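You operate a simulated robot arm through the tools that you are given. There is no shell and no other tool. Be economical: measure what you need, move in short steps, check, and stop when the job is done.

The job below is to be done with a simulated two-armed robot. You get a single attempt, and the scene is never put back.

## Task
Swap the jig's damper for the white one marked 7 SEC; drop the lid once.
Fine: old one in the FAULT tray, new one latched; raise by one press of UP, lever back to HOLD. Set down upright: blue damper, what you pick out.

Only the result counts: the job must be done as asked and must still hold three seconds after the hand-in. Knocking over, shifting, dropping, spilling or breaking anything else fails it. A push-on lid holds only when it is set on centred and level and pressed home; a screw cap is set on level and turned clockwise until tight.

## Robot
Two 7-joint arms with fingered hands on one trunk that stands fixed in place. Base frame: the origin is at the foot of the trunk, x ahead of it, y to its left, z up; the work surface is at about z = 800. Lengths are in mm, angles in degrees, forces in N, time in s.
The left shoulder is at [70, 169, 1311], the right one opposite. With the tool pointing down near the work surface each hand reaches from about 100 to 620 mm from the base axis, measured 20 degrees to its own side. Payload 3.4 kg a hand.
The tool frame of a hand sits at the grasp point between the pads (the TCP): z along the fingers, y along the line on which they close. The tips reach 23 mm beyond it. The gripper opens to 116 mm. The gripper's body begins 65 mm behind the TCP. The gripper is a hand of 4 fingers: y runs from the thumb to the fingers, the wrist lies at [0, 0, -211] in the tool frame, and closing takes about 1.5 s.
Orientation is that of the tool frame in the base frame, as [roll, pitch, yaw] about the fixed x, y, z axes, in that order (R = Rz(yaw) Ry(pitch) Rx(roll)). With the fingers straight down and closing along the base's y, the tool's x points along the base's -x, its y along +y and its z along -z.

## Interface
- The arms move only by the tool arm_command. It takes "left_moves", "right_moves" or both (then of equal length, played together; a hand with none holds still); each is one flat list of numbers, 7 for each row, row after row: the shift along the base's x, y, z in units of 25 mm (1.0 is 25 mm), then the turn, a rotation vector about the base's x, y, z in units of 6 degrees (1.0 is 6 degrees), then the closure in counts, from 0 (fully open) to 255 (shut). In form: [dx, dy, dz, ax, ay, az, claw, dx, dy, dz, ax, ay, az, claw, ...]. A call has 1 to 10 rows; each row shifts and turns the commanded pose from where the row before left it. A call with a number of a shift or a turn outside -1 to 1 is refused whole. A row lasts 0.2 s, in which the tool goes at most 50 mm and 8.6 degrees; a call with a longer step from one row to the next is refused whole, and so is a gripper value outside its range. Where a pose cannot be reached the arm comes as near as it can. A force on the tool above 60 N (or 10 N above the force at the start of the call, whichever is more), or a blocked arm, ends the call early, and 0.2 s more pass. The fingers move at their own pace (about 153 mm/s each) and stop on an object; they squeeze with about 22 N. The grip force told is the motor's: it shows also when the fingers shut on nothing. Time passes only in rows, and 0.2 s behind the last, so rows that do not move let the fingers close. The reply holds the time, the measured pose of the TCP, the force on the tool along the base axes, the opening and the grip force, in the units named above and with some noise, with the torque about the TCP (base axes, N m) and any sound that the robot's microphone picked up.
- Cameras (640 x 400 px; columns grow to the right, rows downward): "scene" is now at [130.1, 27.3, 1512.5]; the picture's right is [0.49, -0.87, 0.00], its down [-0.66, -0.38, -0.65] and it looks along [0.56, 0.32, -0.76] (base axes); focal length 318 px, centre (320, 200). "left" rides on the left gripper at [-69, 1, -90] in its tool frame; the picture's right is [-0.01, -1.00, 0.00], its down [0.79, -0.01, -0.61] and it looks along [0.61, -0.01, 0.79] (tool axes); focal length 251 px, centre (320, 200). "right" rides on the right gripper at [69, 1, -90] in its tool frame; the picture's right is [-0.01, 1.00, 0.00], its down [-0.79, -0.01, -0.61] and it looks along [-0.61, -0.01, 0.79] (tool axes); focal length 251 px, centre (320, 200). There is no depth. A picture from a camera that has moved, and an enlarged one, comes with that camera's place and axes in the base frame and with its lens. The place of the scene camera against the robot may be out by one fixed shift of up to 25 mm in any direction.
- capture(camera): a new picture of that camera. No time passes.
- raise_lower(by): slides the trunk up (or, below 0, down) by that many mm; the arms and the scene camera ride with it, the base frame stays. It gives what a move gives, with no picture.
- grasp_type(shape, hand): the hand has 4 fingers and takes this shape, open, in about a second: jaw (thumb against the fingers, like two jaws); tri (thumb and two fingers); tip (a fingertip pinch); poke (one finger out to press); point (the index stretched); flat (the hand flat); cup (the hand cupped); fist (a fist). The gripper value then closes the fingers along that shape, each until it touches; the sizes above hold for jaw. It gives what a move gives, with no picture.
- aim_head(pan, tilt): turns the head with the scene camera to pan (to the left, within 86 degrees either way) and tilt (down, from -29 to 69), counted from straight ahead of the robot. It gives what a move gives.
- inspect(camera, box): a new picture of the part [left, top, right, bottom] of that camera's present view, enlarged. No time passes.
- sign_off(): hands the job in; it is judged then, once.

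Go step by step. Nothing tells you positions but the pictures and the camera data: compare them with the known pose of the tool, close in by small moves and look again before you grip or let go. The budget is 120 turns and 94 pictures, counting those below and the enlarged ones. Unless the task says otherwise, let go and move clear before handing in, and close with one line.

The tools are called after "Call:" as a command line: name --argument value ..., lists and objects as JSON in quotes. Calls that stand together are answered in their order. arm_command: Moves the arms, as the interface text tells. Its arguments: {"type":"object","properties":{"left_moves":{"type":"array"},"right_moves":{"type":"array"}},"required":[]} The other tools are called the same way: raise_lower (by) slides the trunk up or down; grasp_type (shape, hand) gives the hand a shape; aim_head (pan, tilt) turns the head that bears the scene camera; capture (camera) takes a picture; inspect (camera, box) takes an enlarged picture of a part of a camera's view; sign_off () hands the job in.

At the start:

```text
time_s: 0.0
left_tcp_pos: [359.6, 378.9, 1231.9]
left_tcp_rot: [180.0, 0.1, -180.0]
left_force: [-0.1, -0.2, -0.4]
left_ft_torque: [0.0, -0.02, 0.03]
left_width: 115.7
left_grip_force: 0.2
left_shape: jaw
right_tcp_pos: [473.3, 34.2, 1246.3]
right_tcp_rot: [-180.0, 0.0, 180.0]
right_force: [-1.1, 0.9, -1.0]
right_ft_torque: [-0.02, 0.03, -0.02]
right_width: 115.8
right_grip_force: 0.1
right_shape: jaw
trunk travel left (down, up): [-817.0, 123.0]
head pan, tilt: [29.5, 49.7]
```

scene: 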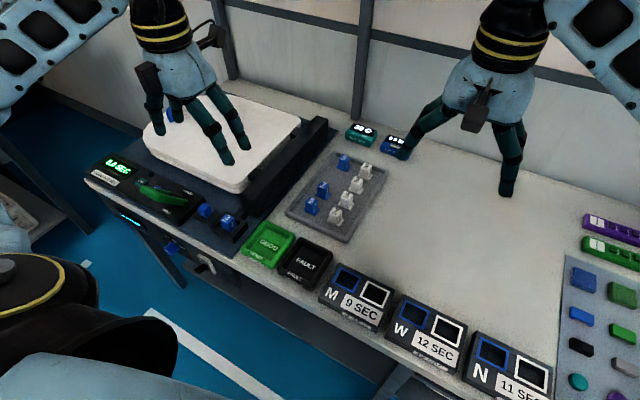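
right: 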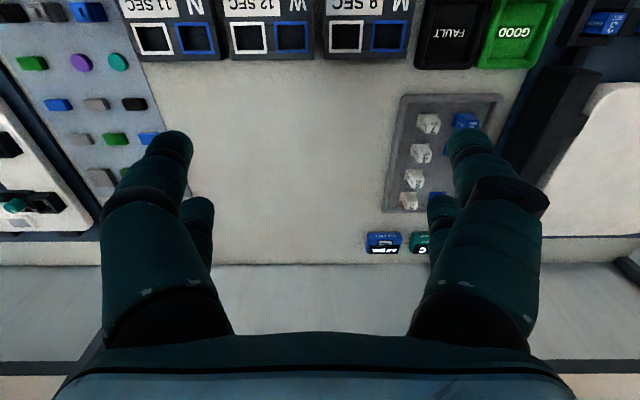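
left: 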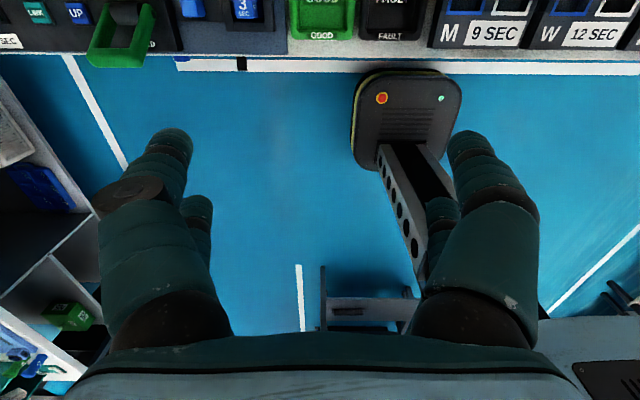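

I see a jig with a lid at the left, a control panel with a green lever, a tray of blue and white dampers, GOOD and FAULT trays, and marked boxes. I'll enlarge the important parts first.

Call:
inspect --camera "scene" --box '[80, 80, 340, 260]'

Call:
inspect --camera "scene" --box '[270, 110, 430, 250]'

Call:
inspect --camera "right" --box '[360, 0, 640, 260]'

Call:
inspect --camera "left" --box '[0, 0, 320, 100]'

```text
2.22 times, centred on (210, 170) of scene
camera zoom: at [130.1, 27.3, 1512.5], right [0.49, -0.87, 0.0], down [-0.66, -0.38, -0.65], along [0.56, 0.32, -0.76], focal length 706 px, centre (564, 267)
```

zoom: 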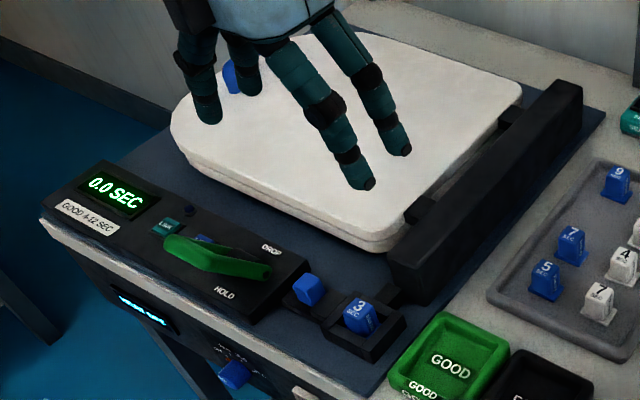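

```text
2.86 times, centred on (350, 180) of scene
camera zoom: at [130.1, 27.3, 1512.5], right [0.49, -0.87, 0.0], down [-0.66, -0.38, -0.65], along [0.56, 0.32, -0.76], focal length 908 px, centre (234, 257)
```

zoom: 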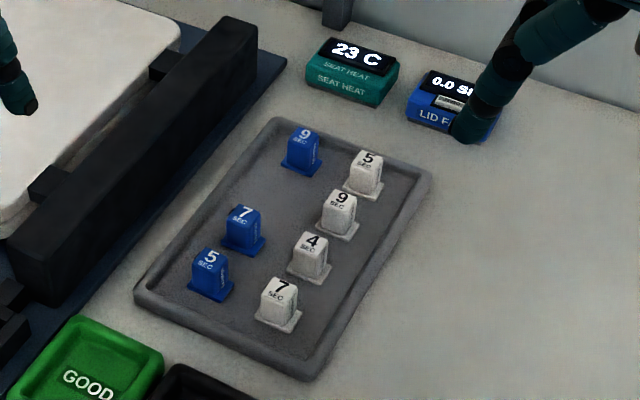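

```text
1.54 times, centred on (500, 130) of right
camera zoom: at [403.9, 36.2, 1335.4], right [0.01, 1.0, 0.0], down [0.79, -0.01, 0.61], along [0.61, -0.01, -0.79], focal length 387 px, centre (43, 308)
```

zoom: 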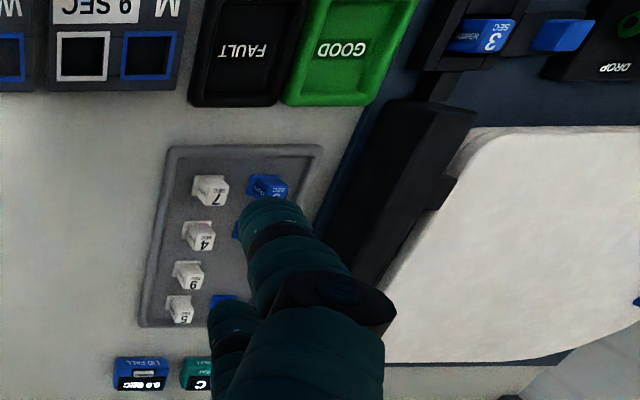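

```text
2.00 times, centred on (160, 50) of left
camera zoom: at [426.9, 378.3, 1321.1], right [0.01, -1.0, 0.0], down [-0.79, -0.01, 0.61], along [-0.61, -0.01, -0.79], focal length 503 px, centre (640, 500)
```

zoom: 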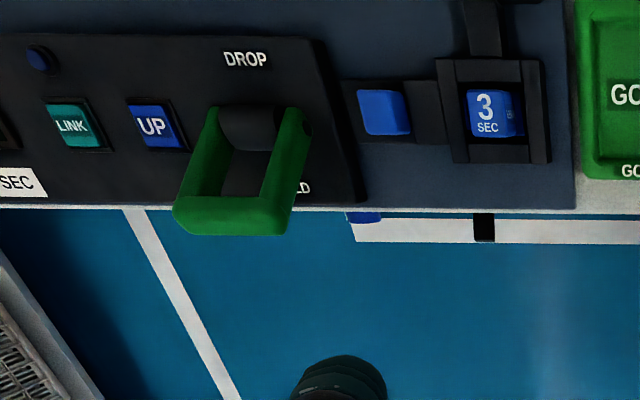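

The blue 3 SEC damper sits in the jig socket at about (425, 480, 840), with a blue latch button beside it. UP is at about (430, 755), the lever at about (390, 680), and the white 7 at about (608, 257). I'll clear the right arm and bring the left one forward to look back at the panel.

Call:
arm_command --right_moves '[-0.6, -1, 0, 0, 0, 0, 0, -0.6, -1, 0, 0, 0, 0, 0, -0.6, -1, 0, 0, 0, 0, 0, -0.6, -1, 0, 0, 0, 0, 0, -0.6, -1, 0, 0, 0, 0, 0, -0.6, -1, 0, 0, 0, 0, 0, -0.6, -1, 0, 0, 0, 0, 0, -0.6, -1, 0, 0, 0, 0, 0, -0.6, -1, 0, 0, 0, 0, 0, 0, -1, 0, 0, 0, 0, 0]' --left_moves '[1, 0.8, 0, 0, 0, 0, 0, 1, 0.8, 0, 0, 0, 0, 0, 1, 0.8, 0, 0, 0, 0, 0, 1, 0.8, 0, 0, 0, 0, 0, 1, 0.8, 0, 0, 0, 0, 0, 1, 0.8, 0, 0, 0, 0, 0, 0, 0.8, -0.5, 0, 0, 0, 0, 0, 0.8, -0.5, 0, 0, 0, 0, 0, 0.8, -0.5, 0, 0, 0, 0, 0, 0.8, -0.5, 0, 0, 0, 0]'

Call:
capture --camera "left"

Call:
capture --camera "scene"

```text
time_s: 2.2
left_tcp_pos: [508.5, 577.6, 1181.6]
left_tcp_rot: [-179.9, 0.1, 179.9]
left_force: [0.4, 0.6, -0.3]
left_ft_torque: [0.0, -0.02, -0.01]
left_width: 115.9
left_grip_force: 0.0
left_shape: jaw
right_tcp_pos: [336.0, -215.6, 1245.6]
right_tcp_rot: [-180.0, 0.1, 180.0]
right_force: [0.5, -0.3, -0.2]
right_ft_torque: [0.02, 0.03, 0.02]
right_width: 115.9
right_grip_force: 0.0
right_shape: jaw
trunk travel left (down, up): [-817.0, 123.0]
head pan, tilt: [29.5, 49.7]
```

```text
86 pictures are left
camera left: at [576.3, 577.9, 1271.5], right [0.01, -1.0, 0.0], down [-0.79, -0.01, 0.61], along [-0.61, 0.0, -0.79], focal length 251 px, centre (320, 200)
```

left: 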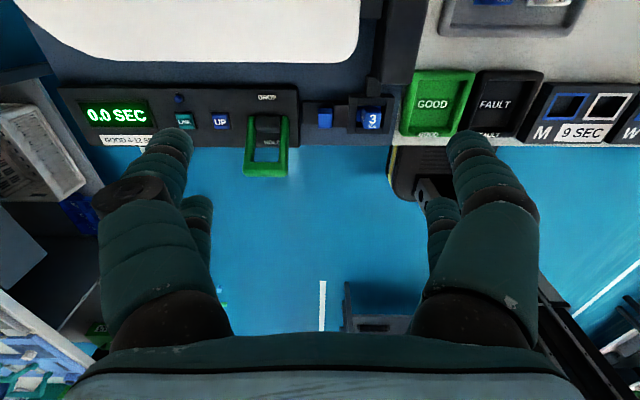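

```text
85 pictures are left
camera scene: at [129.7, 26.4, 1512.5], right [0.49, -0.87, 0.0], down [-0.66, -0.38, -0.65], along [0.56, 0.32, -0.76], focal length 318 px, centre (320, 200)
```

scene: 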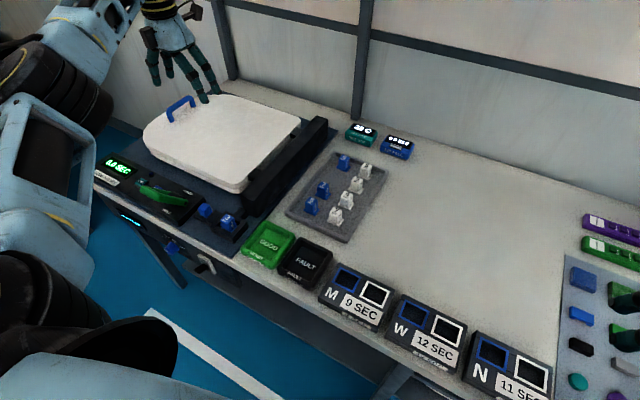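

The lid lies shut, so the order will be: swap the damper, press UP, lever to DROP, then lever back to HOLD. I'll look at the panel and the socket enlarged.

Call:
inspect --camera "left" --box '[150, 70, 420, 200]'

Call:
inspect --camera "scene" --box '[85, 140, 285, 300]'

```text
2.37 times, centred on (285, 135) of left
camera zoom: at [576.3, 577.9, 1271.5], right [0.01, -1.0, 0.0], down [-0.79, -0.01, 0.61], along [-0.61, 0.0, -0.79], focal length 596 px, centre (403, 354)
```

zoom: 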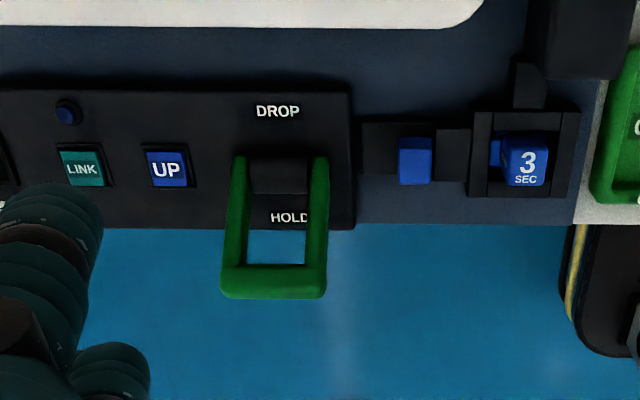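

```text
2.50 times, centred on (185, 220) of scene
camera zoom: at [129.7, 26.4, 1512.5], right [0.49, -0.87, 0.0], down [-0.66, -0.38, -0.65], along [0.56, 0.32, -0.76], focal length 794 px, centre (658, 150)
```

zoom: 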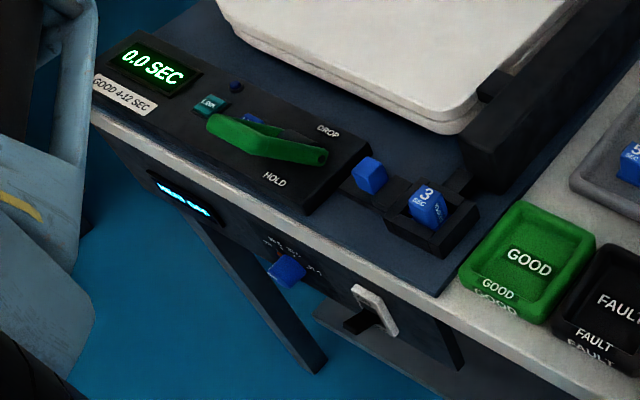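

The damper sits in a cradle whose walls are at ±y, and a blue block on a rail stands to its left, probably the latch. I'll lower the trunk to gain reach and look closer.

Call:
raise_lower --by -180

Call:
capture --camera "left"

Call:
inspect --camera "scene" --box '[100, 160, 340, 310]'

```text
time_s: 4.2
left_tcp_pos: [507.5, 577.4, 1002.2]
left_tcp_rot: [-179.9, 0.0, -180.0]
left_force: [0.0, -0.8, -0.2]
left_ft_torque: [0.02, -0.01, 0.02]
left_width: 115.8
left_grip_force: 0.1
left_shape: jaw
right_tcp_pos: [336.8, -216.4, 1065.1]
right_tcp_rot: [-179.9, 0.0, -179.9]
right_force: [1.9, -0.1, -0.3]
right_ft_torque: [0.02, 0.02, 0.01]
right_width: 116.0
right_grip_force: 0.0
right_shape: jaw
trunk travel left (down, up): [-637.0, 303.0]
head pan, tilt: [29.5, 49.7]
```

```text
82 pictures are left
camera left: at [576.5, 578.4, 1091.4], right [0.01, -1.0, 0.0], down [-0.8, -0.01, 0.61], along [-0.61, -0.01, -0.8], focal length 251 px, centre (320, 200)
```

left: 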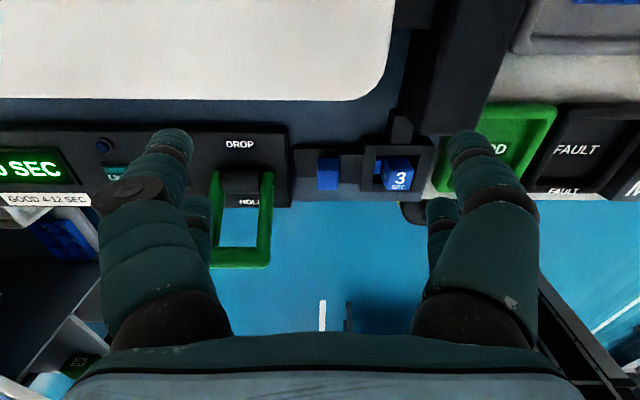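

```text
2.67 times, centred on (220, 235) of scene
camera zoom: at [129.9, 27.2, 1332.5], right [0.49, -0.87, 0.0], down [-0.66, -0.38, -0.65], along [0.56, 0.32, -0.76], focal length 847 px, centre (587, 107)
```

zoom: 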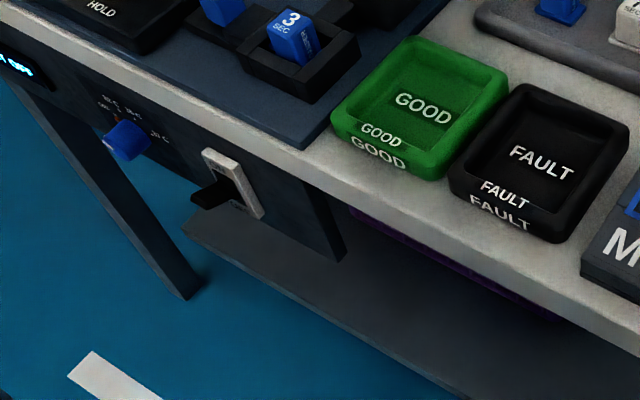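

The scene view is closer now. I'll pan the head toward the jig socket.

Call:
aim_head --pan 50 --tilt 45

Call:
capture --camera "scene"

Call:
inspect --camera "left" --box '[270, 90, 450, 210]'

```text
time_s: 5.0
left_tcp_pos: [508.6, 578.4, 1002.7]
left_tcp_rot: [179.8, 0.0, 180.0]
left_force: [-0.3, -0.3, -0.4]
left_ft_torque: [0.02, 0.02, 0.03]
left_width: 115.7
left_grip_force: 0.1
left_shape: jaw
right_tcp_pos: [338.5, -214.8, 1065.9]
right_tcp_rot: [180.0, 0.1, 180.0]
right_force: [0.5, -0.3, -0.5]
right_ft_torque: [0.0, 0.03, -0.03]
right_width: 116.0
right_grip_force: 0.1
right_shape: jaw
trunk travel left (down, up): [-637.0, 303.0]
head pan, tilt: [50.0, 45.0]
```

```text
80 pictures are left
camera scene: at [115.2, 51.4, 1339.0], right [0.77, -0.64, 0.0], down [-0.46, -0.54, -0.71], along [0.45, 0.54, -0.71], focal length 318 px, centre (320, 200)
```

scene: 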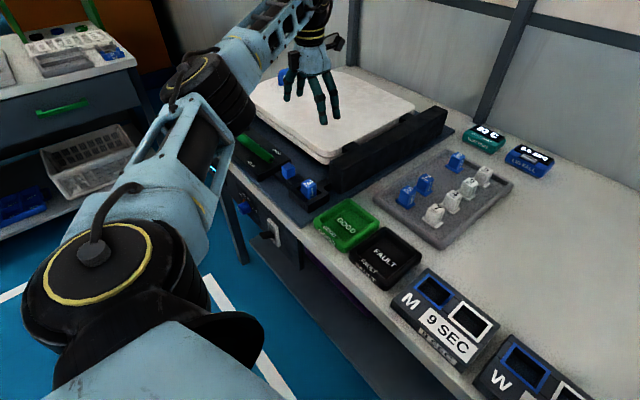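

```text
3.33 times, centred on (360, 150) of left
camera zoom: at [576.6, 578.4, 1091.3], right [0.01, -1.0, 0.0], down [-0.79, -0.01, 0.61], along [-0.61, -0.01, -0.79], focal length 838 px, centre (187, 367)
```

zoom: 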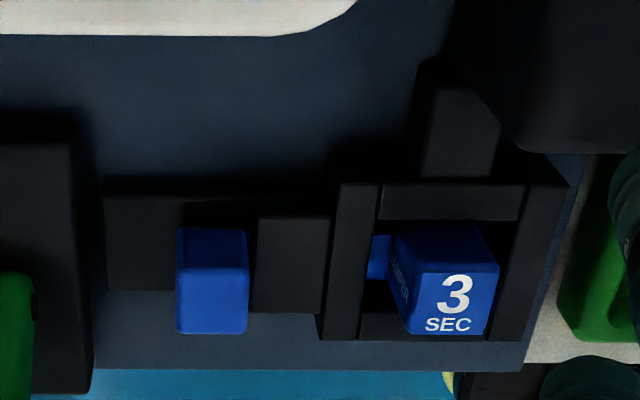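

I'll enlarge the socket and the blue block from the head camera.

Call:
inspect --camera "scene" --box '[230, 130, 350, 210]'

Call:
inspect --camera "scene" --box '[310, 130, 550, 290]'

```text
5.00 times, centred on (290, 170) of scene
camera zoom: at [115.2, 51.4, 1339.0], right [0.77, -0.64, 0.0], down [-0.46, -0.54, -0.71], along [0.45, 0.54, -0.71], focal length 1588 px, centre (470, 350)
```

zoom: 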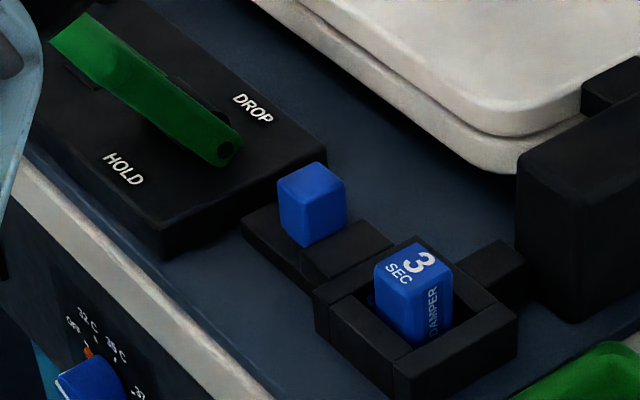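

```text
2.50 times, centred on (430, 210) of scene
camera zoom: at [115.2, 51.4, 1339.0], right [0.77, -0.64, 0.0], down [-0.46, -0.54, -0.71], along [0.45, 0.54, -0.71], focal length 794 px, centre (45, 175)
```

zoom: 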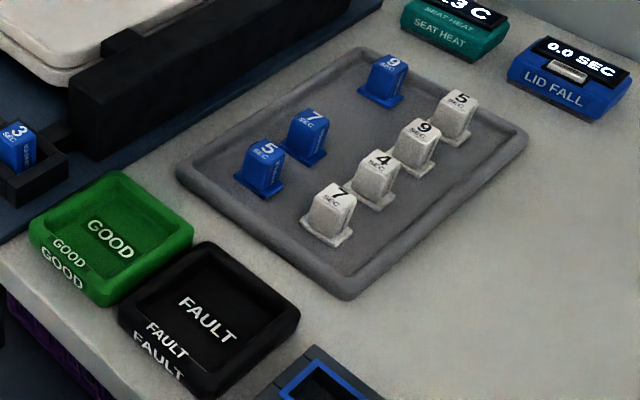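

The blue knob sits on a slotted rail and probably slides toward +y to unlatch. I'll move the left camera nearer for accurate measuring.

Call:
arm_command --left_moves '[-0.6, -0.8, 0, 0, 0, 0, 0, -0.6, -0.8, -0.6, 0, 0, 0, 0, 0, -0.8, -0.9, 0, 0, 0, 0, 0, 0, -0.5, 0, 0, 0, 0]'

Call:
capture --camera "left"

Call:
inspect --camera "scene" --box '[200, 60, 440, 220]'

```text
time_s: 6.0
left_tcp_pos: [477.8, 517.3, 952.4]
left_tcp_rot: [-180.0, 0.0, -180.0]
left_force: [0.2, -0.7, -0.3]
left_ft_torque: [0.0, 0.01, 0.03]
left_width: 115.8
left_grip_force: 0.1
left_shape: jaw
right_tcp_pos: [337.4, -214.5, 1065.1]
right_tcp_rot: [-179.9, 0.2, 180.0]
right_force: [0.0, 0.2, 0.2]
right_ft_torque: [0.02, 0.03, 0.02]
right_width: 115.9
right_grip_force: 0.0
right_shape: jaw
trunk travel left (down, up): [-637.0, 303.0]
head pan, tilt: [50.0, 45.0]
```

```text
76 pictures are left
camera left: at [545.9, 518.3, 1041.4], right [0.01, -1.0, 0.0], down [-0.79, -0.01, 0.61], along [-0.61, -0.01, -0.79], focal length 251 px, centre (320, 200)
```

left: 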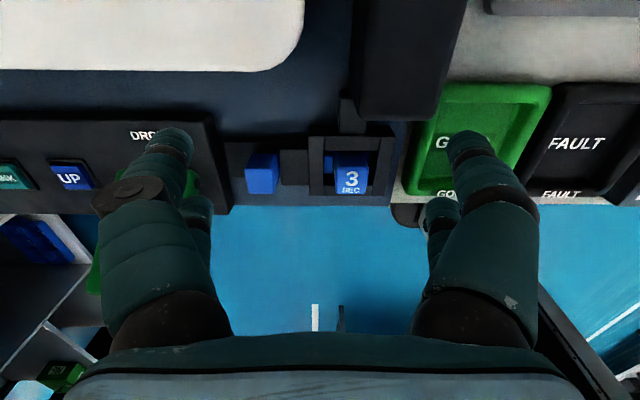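

```text
2.50 times, centred on (320, 140) of scene
camera zoom: at [114.9, 51.8, 1339.0], right [0.77, -0.64, 0.0], down [-0.45, -0.54, -0.71], along [0.45, 0.54, -0.71], focal length 794 px, centre (320, 350)
```

zoom: 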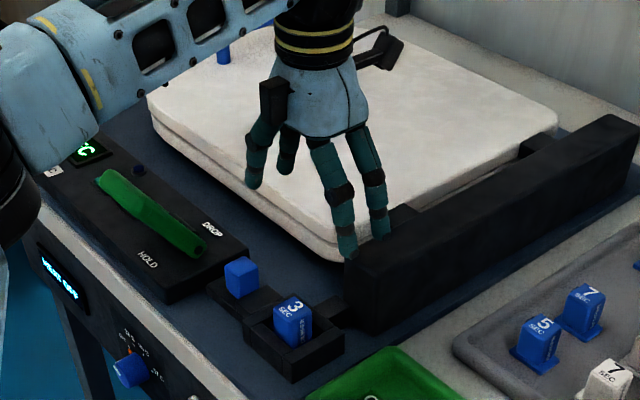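

I'll enlarge this view to triangulate heights.

Call:
inspect --camera "left" --box '[220, 110, 400, 222]'

```text
3.56 times, centred on (310, 166) of left
camera zoom: at [545.9, 518.3, 1041.4], right [0.01, -1.0, 0.0], down [-0.79, -0.01, 0.61], along [-0.61, -0.01, -0.79], focal length 894 px, centre (356, 321)
```

zoom: 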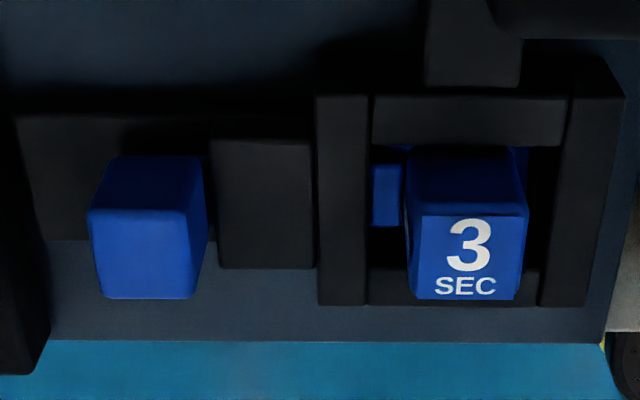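

Triangulation gives the damper top at (425, 489, 861), the knob top at (425, 567, 858), the guide block top at about z 846 and the socket frame top at about z 840. I'll close the fingers and bring them above the guide block, just right of the knob.

Call:
arm_command --left_moves '[-0.7, 0.28, -0.5, 0, 0, 0, 255, -0.7, 0.28, -0.5, 0, 0, 0, 255, -0.71, 0.26, -0.5, 0, 0, 0, 255, 0, 0, -0.5, 0, 0, 0, 255, 0, 0, 0, 0, 0, 0, 255, 0, 0, 0, 0, 0, 0, 255]'

Call:
capture --camera "left"

Call:
inspect --camera "scene" --box '[210, 100, 370, 220]'

```text
time_s: 7.4
left_tcp_pos: [426.1, 539.0, 901.8]
left_tcp_rot: [-180.0, 0.1, -180.0]
left_force: [0.6, 0.9, -0.1]
left_ft_torque: [0.01, 0.04, 0.01]
left_width: 0.0
left_grip_force: 22.5
left_shape: jaw
right_tcp_pos: [337.9, -215.3, 1064.8]
right_tcp_rot: [180.0, -0.1, -179.9]
right_force: [0.6, -0.1, 0.2]
right_ft_torque: [-0.03, -0.01, 0.02]
right_width: 115.9
right_grip_force: 0.0
right_shape: jaw
trunk travel left (down, up): [-637.0, 303.0]
head pan, tilt: [50.0, 45.0]
```

```text
73 pictures are left
camera left: at [493.5, 539.0, 991.4], right [0.01, -1.0, 0.0], down [-0.8, -0.01, 0.61], along [-0.61, -0.01, -0.8], focal length 251 px, centre (320, 200)
```

left: 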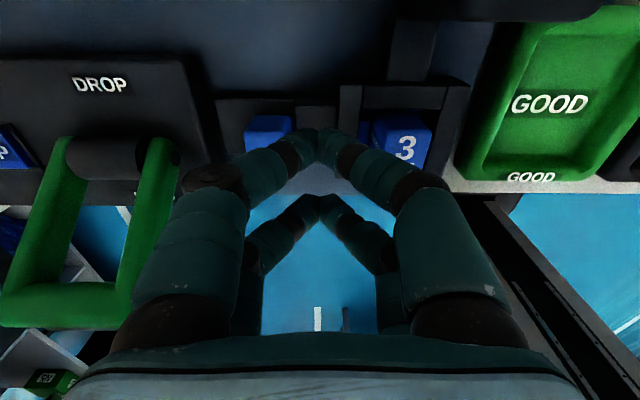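

```text
3.33 times, centred on (290, 160) of scene
camera zoom: at [115.0, 51.5, 1339.0], right [0.77, -0.64, 0.0], down [-0.45, -0.54, -0.71], along [0.45, 0.54, -0.71], focal length 1059 px, centre (420, 333)
```

zoom: 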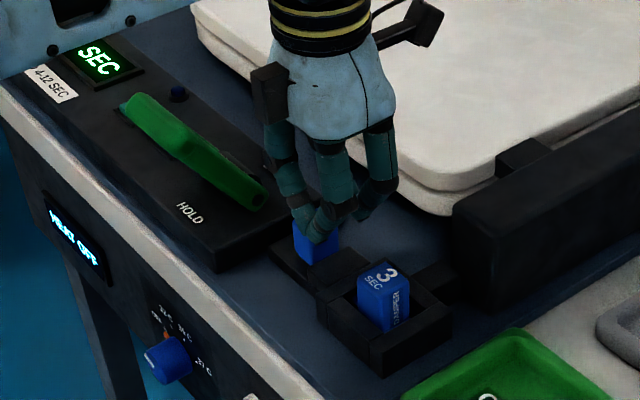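

The closed fingers slant, so their contact on the knob would be poor. I'll rise, open to about 80 mm, straddle the damper, and push the knob +y with the outer finger.

Call:
arm_command --left_moves '[0, 0, 1, 0, 0, 0, 79, 0, -0.75, 0.2, 0, 0, 0, 79, 0, -0.75, 0, 0, 0, 0, 79, 0, -0.7, 0, 0, 0, 0, 79, 0, 0, -1, 0, 0, 0, 79, 0, 0, -0.7, 0, 0, 0, 79]'

Call:
capture --camera "left"

Call:
inspect --camera "scene" --box '[210, 100, 370, 220]'

```text
time_s: 8.8
left_tcp_pos: [425.0, 484.2, 889.3]
left_tcp_rot: [-180.0, 0.0, 180.0]
left_force: [-0.5, 0.7, 0.1]
left_ft_torque: [0.0, -0.01, 0.03]
left_width: 79.7
left_grip_force: 0.0
left_shape: jaw
right_tcp_pos: [337.3, -215.2, 1065.4]
right_tcp_rot: [-180.0, 0.0, 180.0]
right_force: [0.6, -0.3, 0.6]
right_ft_torque: [-0.02, 0.03, 0.0]
right_width: 115.6
right_grip_force: 0.0
right_shape: jaw
trunk travel left (down, up): [-637.0, 303.0]
head pan, tilt: [50.0, 45.0]
```

```text
71 pictures are left
camera left: at [493.0, 484.4, 978.4], right [0.01, -1.0, 0.0], down [-0.8, -0.01, 0.61], along [-0.61, -0.01, -0.8], focal length 251 px, centre (320, 200)
```

left: 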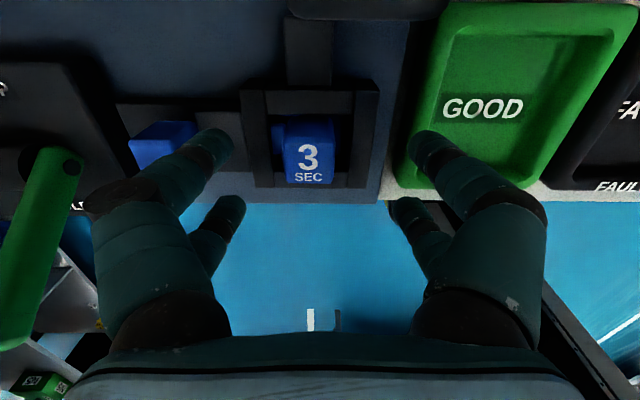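

```text
3.33 times, centred on (290, 160) of scene
camera zoom: at [115.2, 51.6, 1339.0], right [0.77, -0.64, 0.0], down [-0.45, -0.54, -0.71], along [0.45, 0.54, -0.71], focal length 1059 px, centre (420, 333)
```

zoom: 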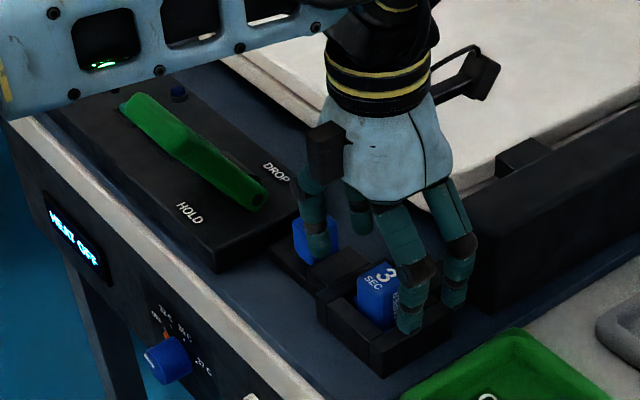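

At this opening the fingers slope outward. Fully open they are more vertical, so I'll use that, starting further right and pushing in small steps.

Call:
arm_command --left_moves '[0, 0, 0.8, 0, 0, 0, 0, 0, -0.8, 0, 0, 0, 0, 0, 0, 0, -0.7, 0, 0, 0, 0, 0, 0, -0.7, 0, 0, 0, 0]'

Call:
capture --camera "left"

Call:
inspect --camera "scene" --box '[210, 100, 370, 220]'

```text
time_s: 9.8
left_tcp_pos: [425.3, 463.0, 873.5]
left_tcp_rot: [-180.0, 0.1, -179.9]
left_force: [-0.8, 0.4, -0.6]
left_ft_torque: [0.01, 0.02, 0.01]
left_width: 116.0
left_grip_force: 0.1
left_shape: jaw
right_tcp_pos: [337.8, -215.6, 1066.6]
right_tcp_rot: [-180.0, -0.1, -180.0]
right_force: [0.2, -0.3, -0.5]
right_ft_torque: [0.0, 0.0, 0.02]
right_width: 116.1
right_grip_force: 0.1
right_shape: jaw
trunk travel left (down, up): [-637.0, 303.0]
head pan, tilt: [50.0, 45.0]
```

```text
69 pictures are left
camera left: at [493.2, 463.6, 963.0], right [0.01, -1.0, 0.0], down [-0.8, -0.01, 0.61], along [-0.61, -0.01, -0.8], focal length 251 px, centre (320, 200)
```

left: 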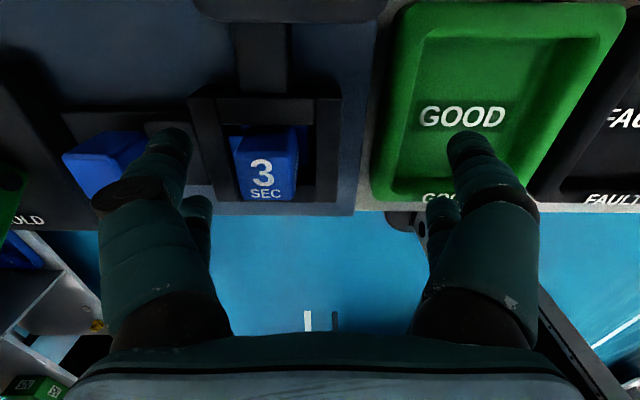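

```text
3.33 times, centred on (290, 160) of scene
camera zoom: at [115.2, 51.6, 1339.0], right [0.77, -0.64, 0.0], down [-0.45, -0.54, -0.71], along [0.45, 0.54, -0.71], focal length 1059 px, centre (420, 333)
```

zoom: 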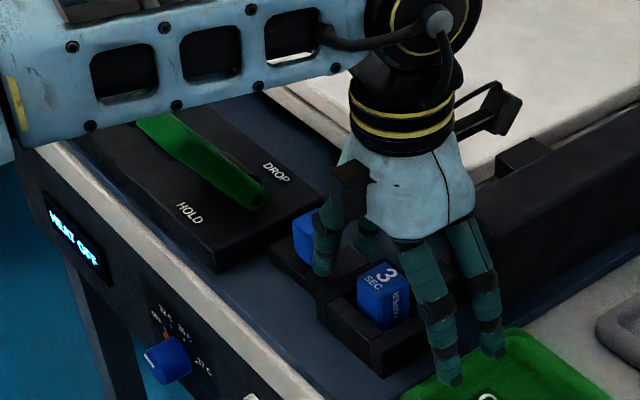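

The finger is just right of the knob at its height. I'll push +y gently.

Call:
arm_command --left_moves '[0, 0.4, 0, 0, 0, 0, 0, 0, 0.4, 0, 0, 0, 0, 0, 0, 0.3, 0, 0, 0, 0, 0]'

Call:
inspect --camera "left" --box '[20, 80, 340, 240]'

```text
time_s: 10.6
left_tcp_pos: [426.2, 489.9, 874.0]
left_tcp_rot: [180.0, 0.0, 180.0]
left_force: [-0.7, -3.3, 1.4]
left_ft_torque: [-0.04, 0.01, 0.0]
left_width: 115.6
left_grip_force: 0.1
left_shape: jaw
right_tcp_pos: [337.8, -216.7, 1064.3]
right_tcp_rot: [-180.0, 0.1, -180.0]
right_force: [0.2, 0.5, 0.3]
right_ft_torque: [-0.01, 0.02, -0.01]
right_width: 116.0
right_grip_force: 0.0
right_shape: jaw
trunk travel left (down, up): [-637.0, 303.0]
head pan, tilt: [50.0, 45.0]
```

```text
2.00 times, centred on (180, 160) of left
camera zoom: at [493.8, 489.5, 964.6], right [0.01, -1.0, 0.0], down [-0.8, -0.01, 0.61], along [-0.61, 0.0, -0.8], focal length 503 px, centre (600, 280)
```

zoom: 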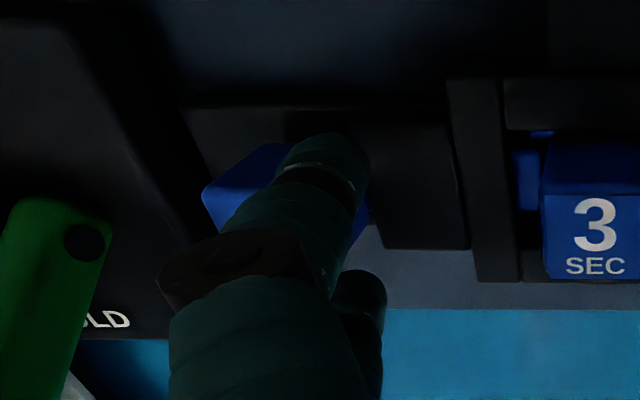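

Contact is made (about 3 N). I'll keep pushing.

Call:
arm_command --left_moves '[0, 0.3, 0, 0, 0, 0, 0, 0, 0.3, 0, 0, 0, 0, 0, 0, 0, 0, 0, 0, 0, 0]'

Call:
inspect --camera "left" --box '[20, 80, 340, 240]'

```text
time_s: 11.4
left_tcp_pos: [425.4, 504.8, 875.6]
left_tcp_rot: [179.9, 0.0, -180.0]
left_force: [-0.1, -1.9, 0.2]
left_ft_torque: [0.01, 0.01, 0.0]
left_width: 115.8
left_grip_force: 0.1
left_shape: jaw
right_tcp_pos: [337.4, -216.0, 1066.4]
right_tcp_rot: [180.0, 0.0, 180.0]
right_force: [-0.6, 1.2, 0.2]
right_ft_torque: [-0.01, 0.0, 0.01]
right_width: 115.8
right_grip_force: 0.0
right_shape: jaw
trunk travel left (down, up): [-637.0, 303.0]
head pan, tilt: [50.0, 45.0]
```

```text
2.00 times, centred on (180, 160) of left
camera zoom: at [493.4, 506.0, 964.2], right [0.01, -1.0, 0.0], down [-0.79, -0.01, 0.61], along [-0.61, -0.01, -0.79], focal length 503 px, centre (600, 280)
```

zoom: 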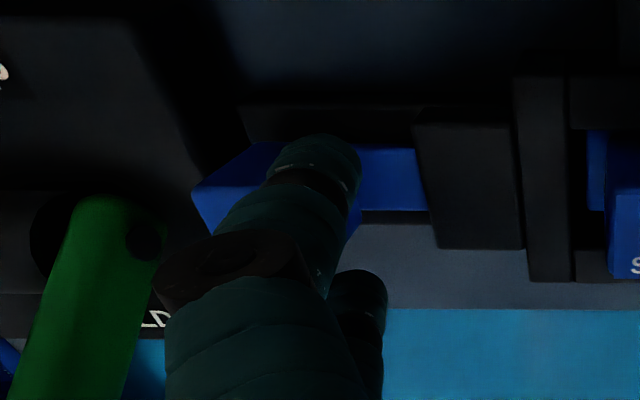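

The slide is moving left and its rod now shows. I'll push a little further, to the end stop.

Call:
arm_command --left_moves '[0, 0.25, 0, 0, 0, 0, 0, 0, 0.2, 0, 0, 0, 0, 0, 0, 0, 0, 0, 0, 0, 0]'

Call:
capture --camera "left"

```text
time_s: 12.2
left_tcp_pos: [426.4, 516.2, 874.8]
left_tcp_rot: [179.9, 0.1, 179.9]
left_force: [-0.5, -8.2, 2.5]
left_ft_torque: [0.03, -0.04, -0.07]
left_width: 115.4
left_grip_force: 0.0
left_shape: jaw
right_tcp_pos: [337.6, -217.4, 1065.1]
right_tcp_rot: [179.9, 0.1, 180.0]
right_force: [-0.3, 0.7, -0.9]
right_ft_torque: [-0.01, 0.02, 0.03]
right_width: 115.8
right_grip_force: 0.1
right_shape: jaw
trunk travel left (down, up): [-637.0, 303.0]
head pan, tilt: [50.0, 45.0]
```

```text
65 pictures are left
camera left: at [493.6, 515.2, 965.1], right [0.01, -1.0, 0.0], down [-0.8, -0.01, 0.61], along [-0.61, 0.0, -0.8], focal length 251 px, centre (320, 200)
```

left: 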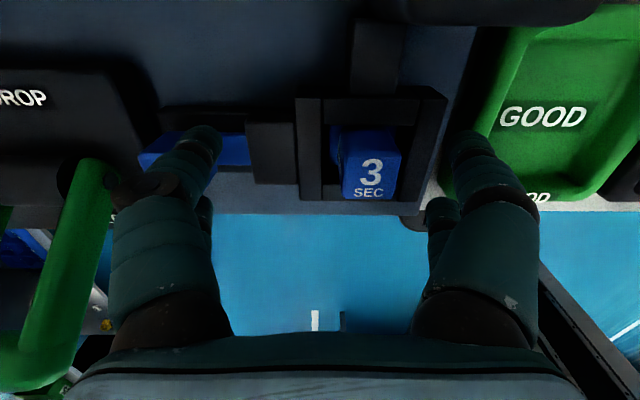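

Force has risen to 8 N, so this looks like the stop. I'll back off and see whether the slide stays.

Call:
arm_command --left_moves '[0, -0.5, 0, 0, 0, 0, 0, 0, -0.6, 0.5, 0, 0, 0, 0, 0, 0, 1, 0, 0, 0, 0]'

Call:
inspect --camera "left" --box '[180, 90, 420, 240]'

```text
time_s: 13.0
left_tcp_pos: [426.8, 490.5, 911.0]
left_tcp_rot: [-180.0, -0.1, -180.0]
left_force: [0.0, -0.4, 0.3]
left_ft_torque: [0.01, 0.04, 0.03]
left_width: 115.9
left_grip_force: 0.0
left_shape: jaw
right_tcp_pos: [338.4, -215.3, 1065.7]
right_tcp_rot: [179.9, 0.1, -180.0]
right_force: [-0.1, -0.3, -0.1]
right_ft_torque: [0.01, -0.01, 0.02]
right_width: 115.9
right_grip_force: 0.0
right_shape: jaw
trunk travel left (down, up): [-637.0, 303.0]
head pan, tilt: [50.0, 45.0]
```

```text
2.67 times, centred on (300, 165) of left
camera zoom: at [493.2, 490.9, 1000.9], right [0.01, -1.0, 0.0], down [-0.79, -0.01, 0.61], along [-0.61, -0.01, -0.79], focal length 670 px, centre (373, 293)
```

zoom: 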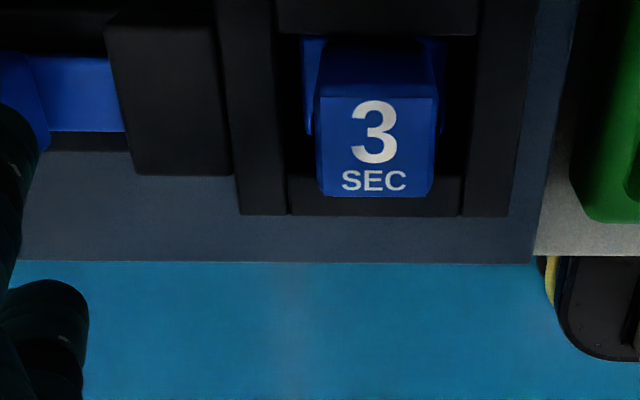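

The slide stays retracted and the bolt is gone. Now I'll partly close, lower over the 3 SEC damper at (426.5, 488.6), and grip it.

Call:
arm_command --left_moves '[0, -0.08, 0, 0, 0, 0, 140, 0, 0, 0, 0, 0, 0, 140, 0, 0, -0.9, 0, 0, 0, 140, 0, 0, -0.9, 0, 0, 0, 140, 0, 0, 0, 0, 0, 0, 140]'

Call:
capture --camera "left"

Call:
inspect --camera "scene" --box '[210, 100, 370, 220]'

```text
time_s: 14.2
left_tcp_pos: [425.5, 487.0, 866.4]
left_tcp_rot: [-180.0, 0.0, -179.9]
left_force: [-0.3, 0.5, 0.9]
left_ft_torque: [0.01, -0.03, -0.02]
left_width: 52.8
left_grip_force: 0.0
left_shape: jaw
right_tcp_pos: [338.0, -215.9, 1065.5]
right_tcp_rot: [179.9, 0.2, -180.0]
right_force: [1.0, 0.1, -0.1]
right_ft_torque: [0.0, 0.0, 0.01]
right_width: 116.0
right_grip_force: 0.0
right_shape: jaw
trunk travel left (down, up): [-637.0, 303.0]
head pan, tilt: [50.0, 45.0]
```

```text
63 pictures are left
camera left: at [493.2, 486.6, 955.9], right [0.01, -1.0, 0.0], down [-0.79, -0.01, 0.61], along [-0.61, -0.01, -0.79], focal length 251 px, centre (320, 200)
```

left: 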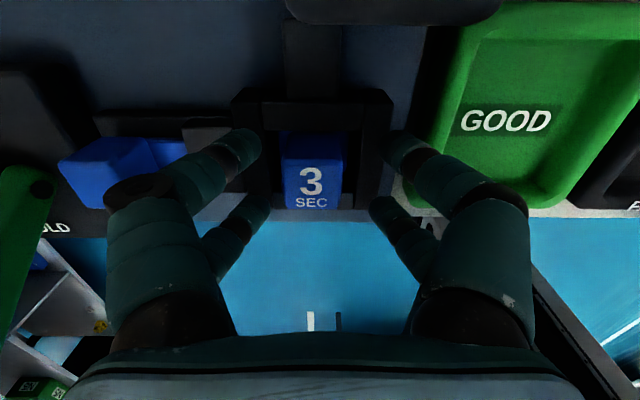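

```text
3.33 times, centred on (290, 160) of scene
camera zoom: at [114.9, 51.3, 1339.0], right [0.77, -0.64, 0.0], down [-0.45, -0.54, -0.71], along [0.45, 0.54, -0.71], focal length 1059 px, centre (420, 333)
```

zoom: 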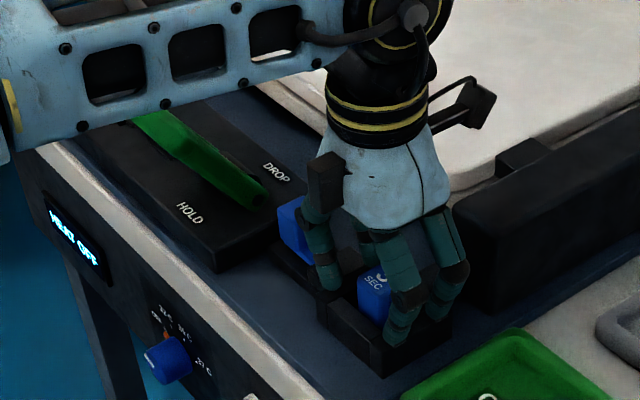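

The alignment looks good. I'll close on the damper.

Call:
arm_command --left_moves '[0, 0.05, 0, 0, 0, 0, 255, 0, 0, 0, 0, 0, 0, 255, 0, 0, 0, 0, 0, 0, 255, 0, 0, 0, 0, 0, 0, 255]'

Call:
inspect --camera "left" --box '[180, 90, 460, 265]'

```text
time_s: 15.2
left_tcp_pos: [425.9, 488.1, 867.1]
left_tcp_rot: [-180.0, 0.0, -180.0]
left_force: [0.8, 1.8, 0.9]
left_ft_torque: [0.02, -0.03, 0.21]
left_width: 6.5
left_grip_force: 21.7
left_shape: jaw
right_tcp_pos: [337.3, -214.6, 1065.1]
right_tcp_rot: [180.0, 0.0, -180.0]
right_force: [0.7, 0.2, -0.8]
right_ft_torque: [0.01, 0.01, 0.02]
right_width: 115.9
right_grip_force: 0.1
right_shape: jaw
trunk travel left (down, up): [-637.0, 303.0]
head pan, tilt: [50.0, 45.0]
```

```text
2.29 times, centred on (320, 178) of left
camera zoom: at [493.7, 488.6, 955.9], right [0.01, -1.0, 0.0], down [-0.79, -0.01, 0.61], along [-0.61, -0.01, -0.79], focal length 575 px, centre (320, 251)
```

zoom: 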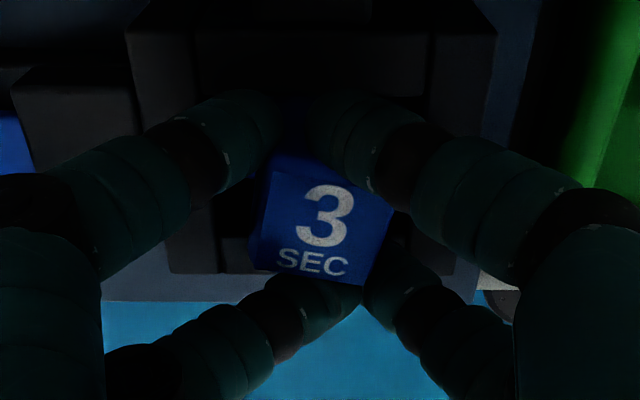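

The two finger pairs straddled the damper rather than pinching it, and it twisted a little. I'll release, rise, and try the tip pinch shape.

Call:
arm_command --left_moves '[0, 0, 0, 0, 0, 0, 140, 0, 0, 0, 0, 0, 0, 140, 0, 0, 0.2, 0, 0, 0, 140, 0, 0, 1, 0, 0, 0, 140, 0, 0, 1, 0, 0, 0, 140]'

Call:
grasp_type --hand "left" --shape "tip"

Call:
capture --camera "left"

```text
time_s: 16.4
left_tcp_pos: [426.5, 487.6, 922.7]
left_tcp_rot: [180.0, 0.0, -180.0]
left_force: [0.5, 0.0, 0.3]
left_ft_torque: [0.02, -0.02, -0.01]
left_width: 51.9
left_grip_force: 0.0
left_shape: jaw
right_tcp_pos: [338.3, -215.2, 1065.4]
right_tcp_rot: [-179.9, 0.0, -180.0]
right_force: [-0.4, 0.1, -1.0]
right_ft_torque: [0.03, 0.03, 0.02]
right_width: 115.7
right_grip_force: 0.1
right_shape: jaw
trunk travel left (down, up): [-637.0, 303.0]
head pan, tilt: [50.0, 45.0]
```

```text
time_s: 17.3
left_tcp_pos: [427.3, 487.6, 922.8]
left_tcp_rot: [-180.0, 0.0, -180.0]
left_force: [0.3, 0.3, -0.4]
left_ft_torque: [-0.01, -0.02, -0.02]
left_width: 115.8
left_grip_force: 0.1
left_shape: tip
right_tcp_pos: [337.2, -215.1, 1064.8]
right_tcp_rot: [180.0, 0.1, -180.0]
right_force: [-0.5, -0.4, -0.1]
right_ft_torque: [-0.02, -0.02, 0.0]
right_width: 115.9
right_grip_force: 0.0
right_shape: jaw
trunk travel left (down, up): [-637.0, 303.0]
head pan, tilt: [50.0, 45.0]
```

```text
60 pictures are left
camera left: at [494.4, 488.1, 1012.1], right [0.01, -1.0, 0.0], down [-0.79, -0.01, 0.61], along [-0.61, -0.01, -0.79], focal length 251 px, centre (320, 200)
```

left: 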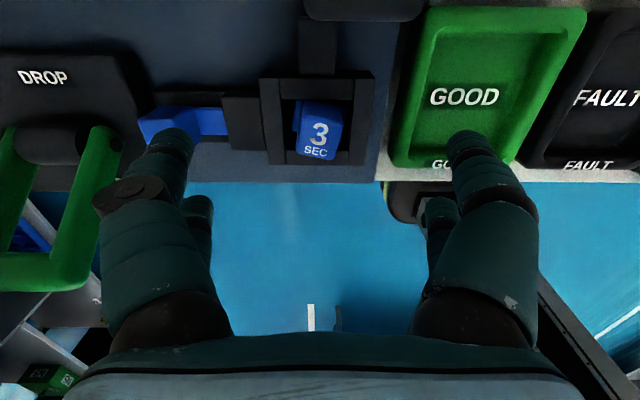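

The damper is still in its socket, slightly turned. I'll close the tip shape in the air to see its geometry.

Call:
arm_command --left_moves '[0, 0, 0, 0, 0, 0, 200, 0, 0, 0, 0, 0, 0, 200, 0, 0, 0, 0, 0, 0, 200, 0, 0, 0, 0, 0, 0, 200]'

Call:
capture --camera "left"

```text
time_s: 18.3
left_tcp_pos: [426.2, 487.9, 922.5]
left_tcp_rot: [180.0, 0.0, 180.0]
left_force: [0.8, 0.4, 0.2]
left_ft_torque: [-0.02, 0.03, 0.01]
left_width: 25.5
left_grip_force: 0.1
left_shape: tip
right_tcp_pos: [337.8, -214.3, 1065.3]
right_tcp_rot: [180.0, 0.0, 180.0]
right_force: [0.6, -0.2, -0.2]
right_ft_torque: [-0.01, 0.0, 0.01]
right_width: 116.0
right_grip_force: 0.1
right_shape: jaw
trunk travel left (down, up): [-637.0, 303.0]
head pan, tilt: [50.0, 45.0]
```

```text
59 pictures are left
camera left: at [494.4, 488.1, 1012.2], right [0.01, -1.0, 0.0], down [-0.79, -0.01, 0.61], along [-0.61, -0.01, -0.8], focal length 251 px, centre (320, 200)
```

left: 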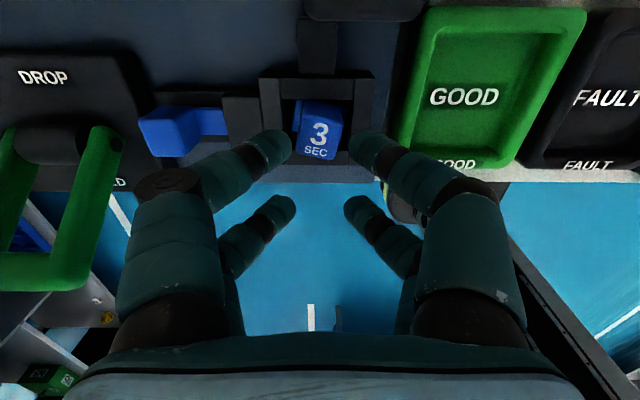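

This has the same two-pair geometry. I'll check the tri shape.

Call:
grasp_type --hand "left" --shape "tri"

Call:
arm_command --left_moves '[0, 0, 0, 0, 0, 0, 200, 0, 0, 0, 0, 0, 0, 200, 0, 0, 0, 0, 0, 0, 200, 0, 0, 0, 0, 0, 0, 200]'

Call:
capture --camera "left"

Call:
inspect --camera "scene" --box '[210, 80, 370, 200]'

```text
time_s: 19.2
left_tcp_pos: [425.8, 486.5, 923.1]
left_tcp_rot: [180.0, 0.0, 179.9]
left_force: [0.0, 0.5, -0.4]
left_ft_torque: [-0.01, 0.03, 0.04]
left_width: 115.8
left_grip_force: 0.0
left_shape: tri
right_tcp_pos: [338.3, -216.1, 1065.6]
right_tcp_rot: [-180.0, 0.0, -180.0]
right_force: [0.1, 0.6, -0.2]
right_ft_torque: [0.0, 0.0, -0.01]
right_width: 116.0
right_grip_force: 0.1
right_shape: jaw
trunk travel left (down, up): [-637.0, 303.0]
head pan, tilt: [50.0, 45.0]
```

```text
time_s: 20.2
left_tcp_pos: [427.4, 488.8, 922.8]
left_tcp_rot: [-180.0, -0.1, -180.0]
left_force: [0.0, -0.1, -0.3]
left_ft_torque: [0.0, 0.03, -0.02]
left_width: 25.3
left_grip_force: 0.2
left_shape: tri
right_tcp_pos: [337.5, -215.1, 1066.4]
right_tcp_rot: [179.9, -0.1, 180.0]
right_force: [0.2, 0.5, -0.1]
right_ft_torque: [-0.01, 0.04, -0.01]
right_width: 116.0
right_grip_force: 0.0
right_shape: jaw
trunk travel left (down, up): [-637.0, 303.0]
head pan, tilt: [50.0, 45.0]
```

```text
58 pictures are left
camera left: at [494.5, 488.1, 1012.2], right [0.01, -1.0, 0.0], down [-0.79, -0.01, 0.61], along [-0.61, -0.01, -0.8], focal length 251 px, centre (320, 200)
```

left: 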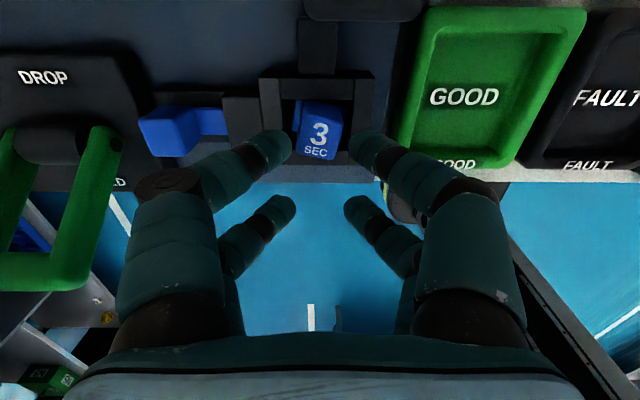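

```text
3.33 times, centred on (290, 140) of scene
camera zoom: at [115.1, 51.5, 1339.0], right [0.77, -0.64, 0.0], down [-0.45, -0.54, -0.71], along [0.45, 0.54, -0.71], focal length 1059 px, centre (420, 400)
```

zoom: 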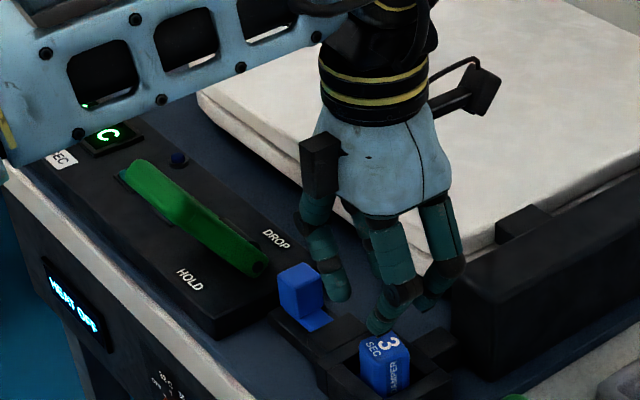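

All the shapes have the same two finger pairs, at about ±16–18 mm in x. I'll use jaw shifted in x so that only the +x pair pinches the damper, with the hand yawed -9° to match it.

Call:
grasp_type --hand "left" --shape "jaw"

Call:
arm_command --left_moves '[-0.35, 0.06, 0, 0, 0, -0.75, 140, -0.35, 0.06, 0, 0, 0, -0.75, 140, 0, 0, -0.8, 0, 0, 0, 140, 0, 0, -0.7, 0, 0, 0, 140, 0, 0, 0, 0, 0, 0, 140]'

Call:
inspect --camera "left" --box '[180, 60, 460, 235]'

```text
time_s: 21.1
left_tcp_pos: [426.5, 487.2, 923.7]
left_tcp_rot: [-180.0, 0.0, 180.0]
left_force: [0.7, -0.1, 0.5]
left_ft_torque: [0.02, 0.03, 0.01]
left_width: 115.9
left_grip_force: 0.0
left_shape: jaw
right_tcp_pos: [336.7, -215.3, 1065.3]
right_tcp_rot: [180.0, -0.1, -179.9]
right_force: [-0.7, 0.0, -0.6]
right_ft_torque: [0.02, 0.01, 0.01]
right_width: 115.7
right_grip_force: 0.1
right_shape: jaw
trunk travel left (down, up): [-637.0, 303.0]
head pan, tilt: [50.0, 45.0]
```

```text
time_s: 22.3
left_tcp_pos: [408.1, 491.1, 886.1]
left_tcp_rot: [180.0, 0.0, 171.0]
left_force: [-0.5, 0.7, 1.0]
left_ft_torque: [-0.02, 0.01, 0.02]
left_width: 52.8
left_grip_force: 0.1
left_shape: jaw
right_tcp_pos: [337.3, -215.2, 1065.7]
right_tcp_rot: [-179.9, 0.0, -180.0]
right_force: [0.6, -0.3, -0.3]
right_ft_torque: [0.01, 0.01, 0.0]
right_width: 116.1
right_grip_force: 0.0
right_shape: jaw
trunk travel left (down, up): [-637.0, 303.0]
head pan, tilt: [50.0, 45.0]
```

```text
2.29 times, centred on (320, 148) of left
camera zoom: at [474.9, 480.3, 974.1], right [-0.15, -0.99, 0.0], down [-0.79, 0.12, 0.61], along [-0.6, 0.09, -0.8], focal length 575 px, centre (320, 320)
```

zoom: 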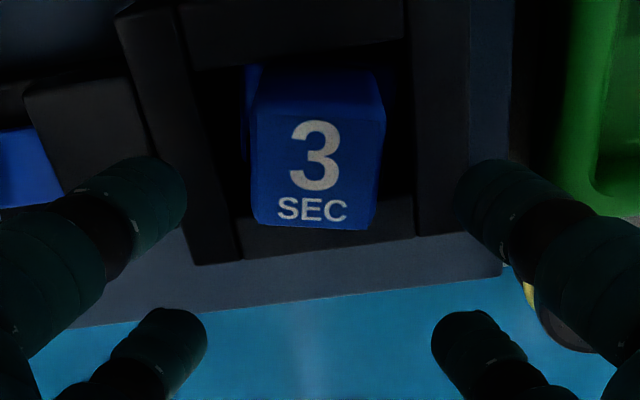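

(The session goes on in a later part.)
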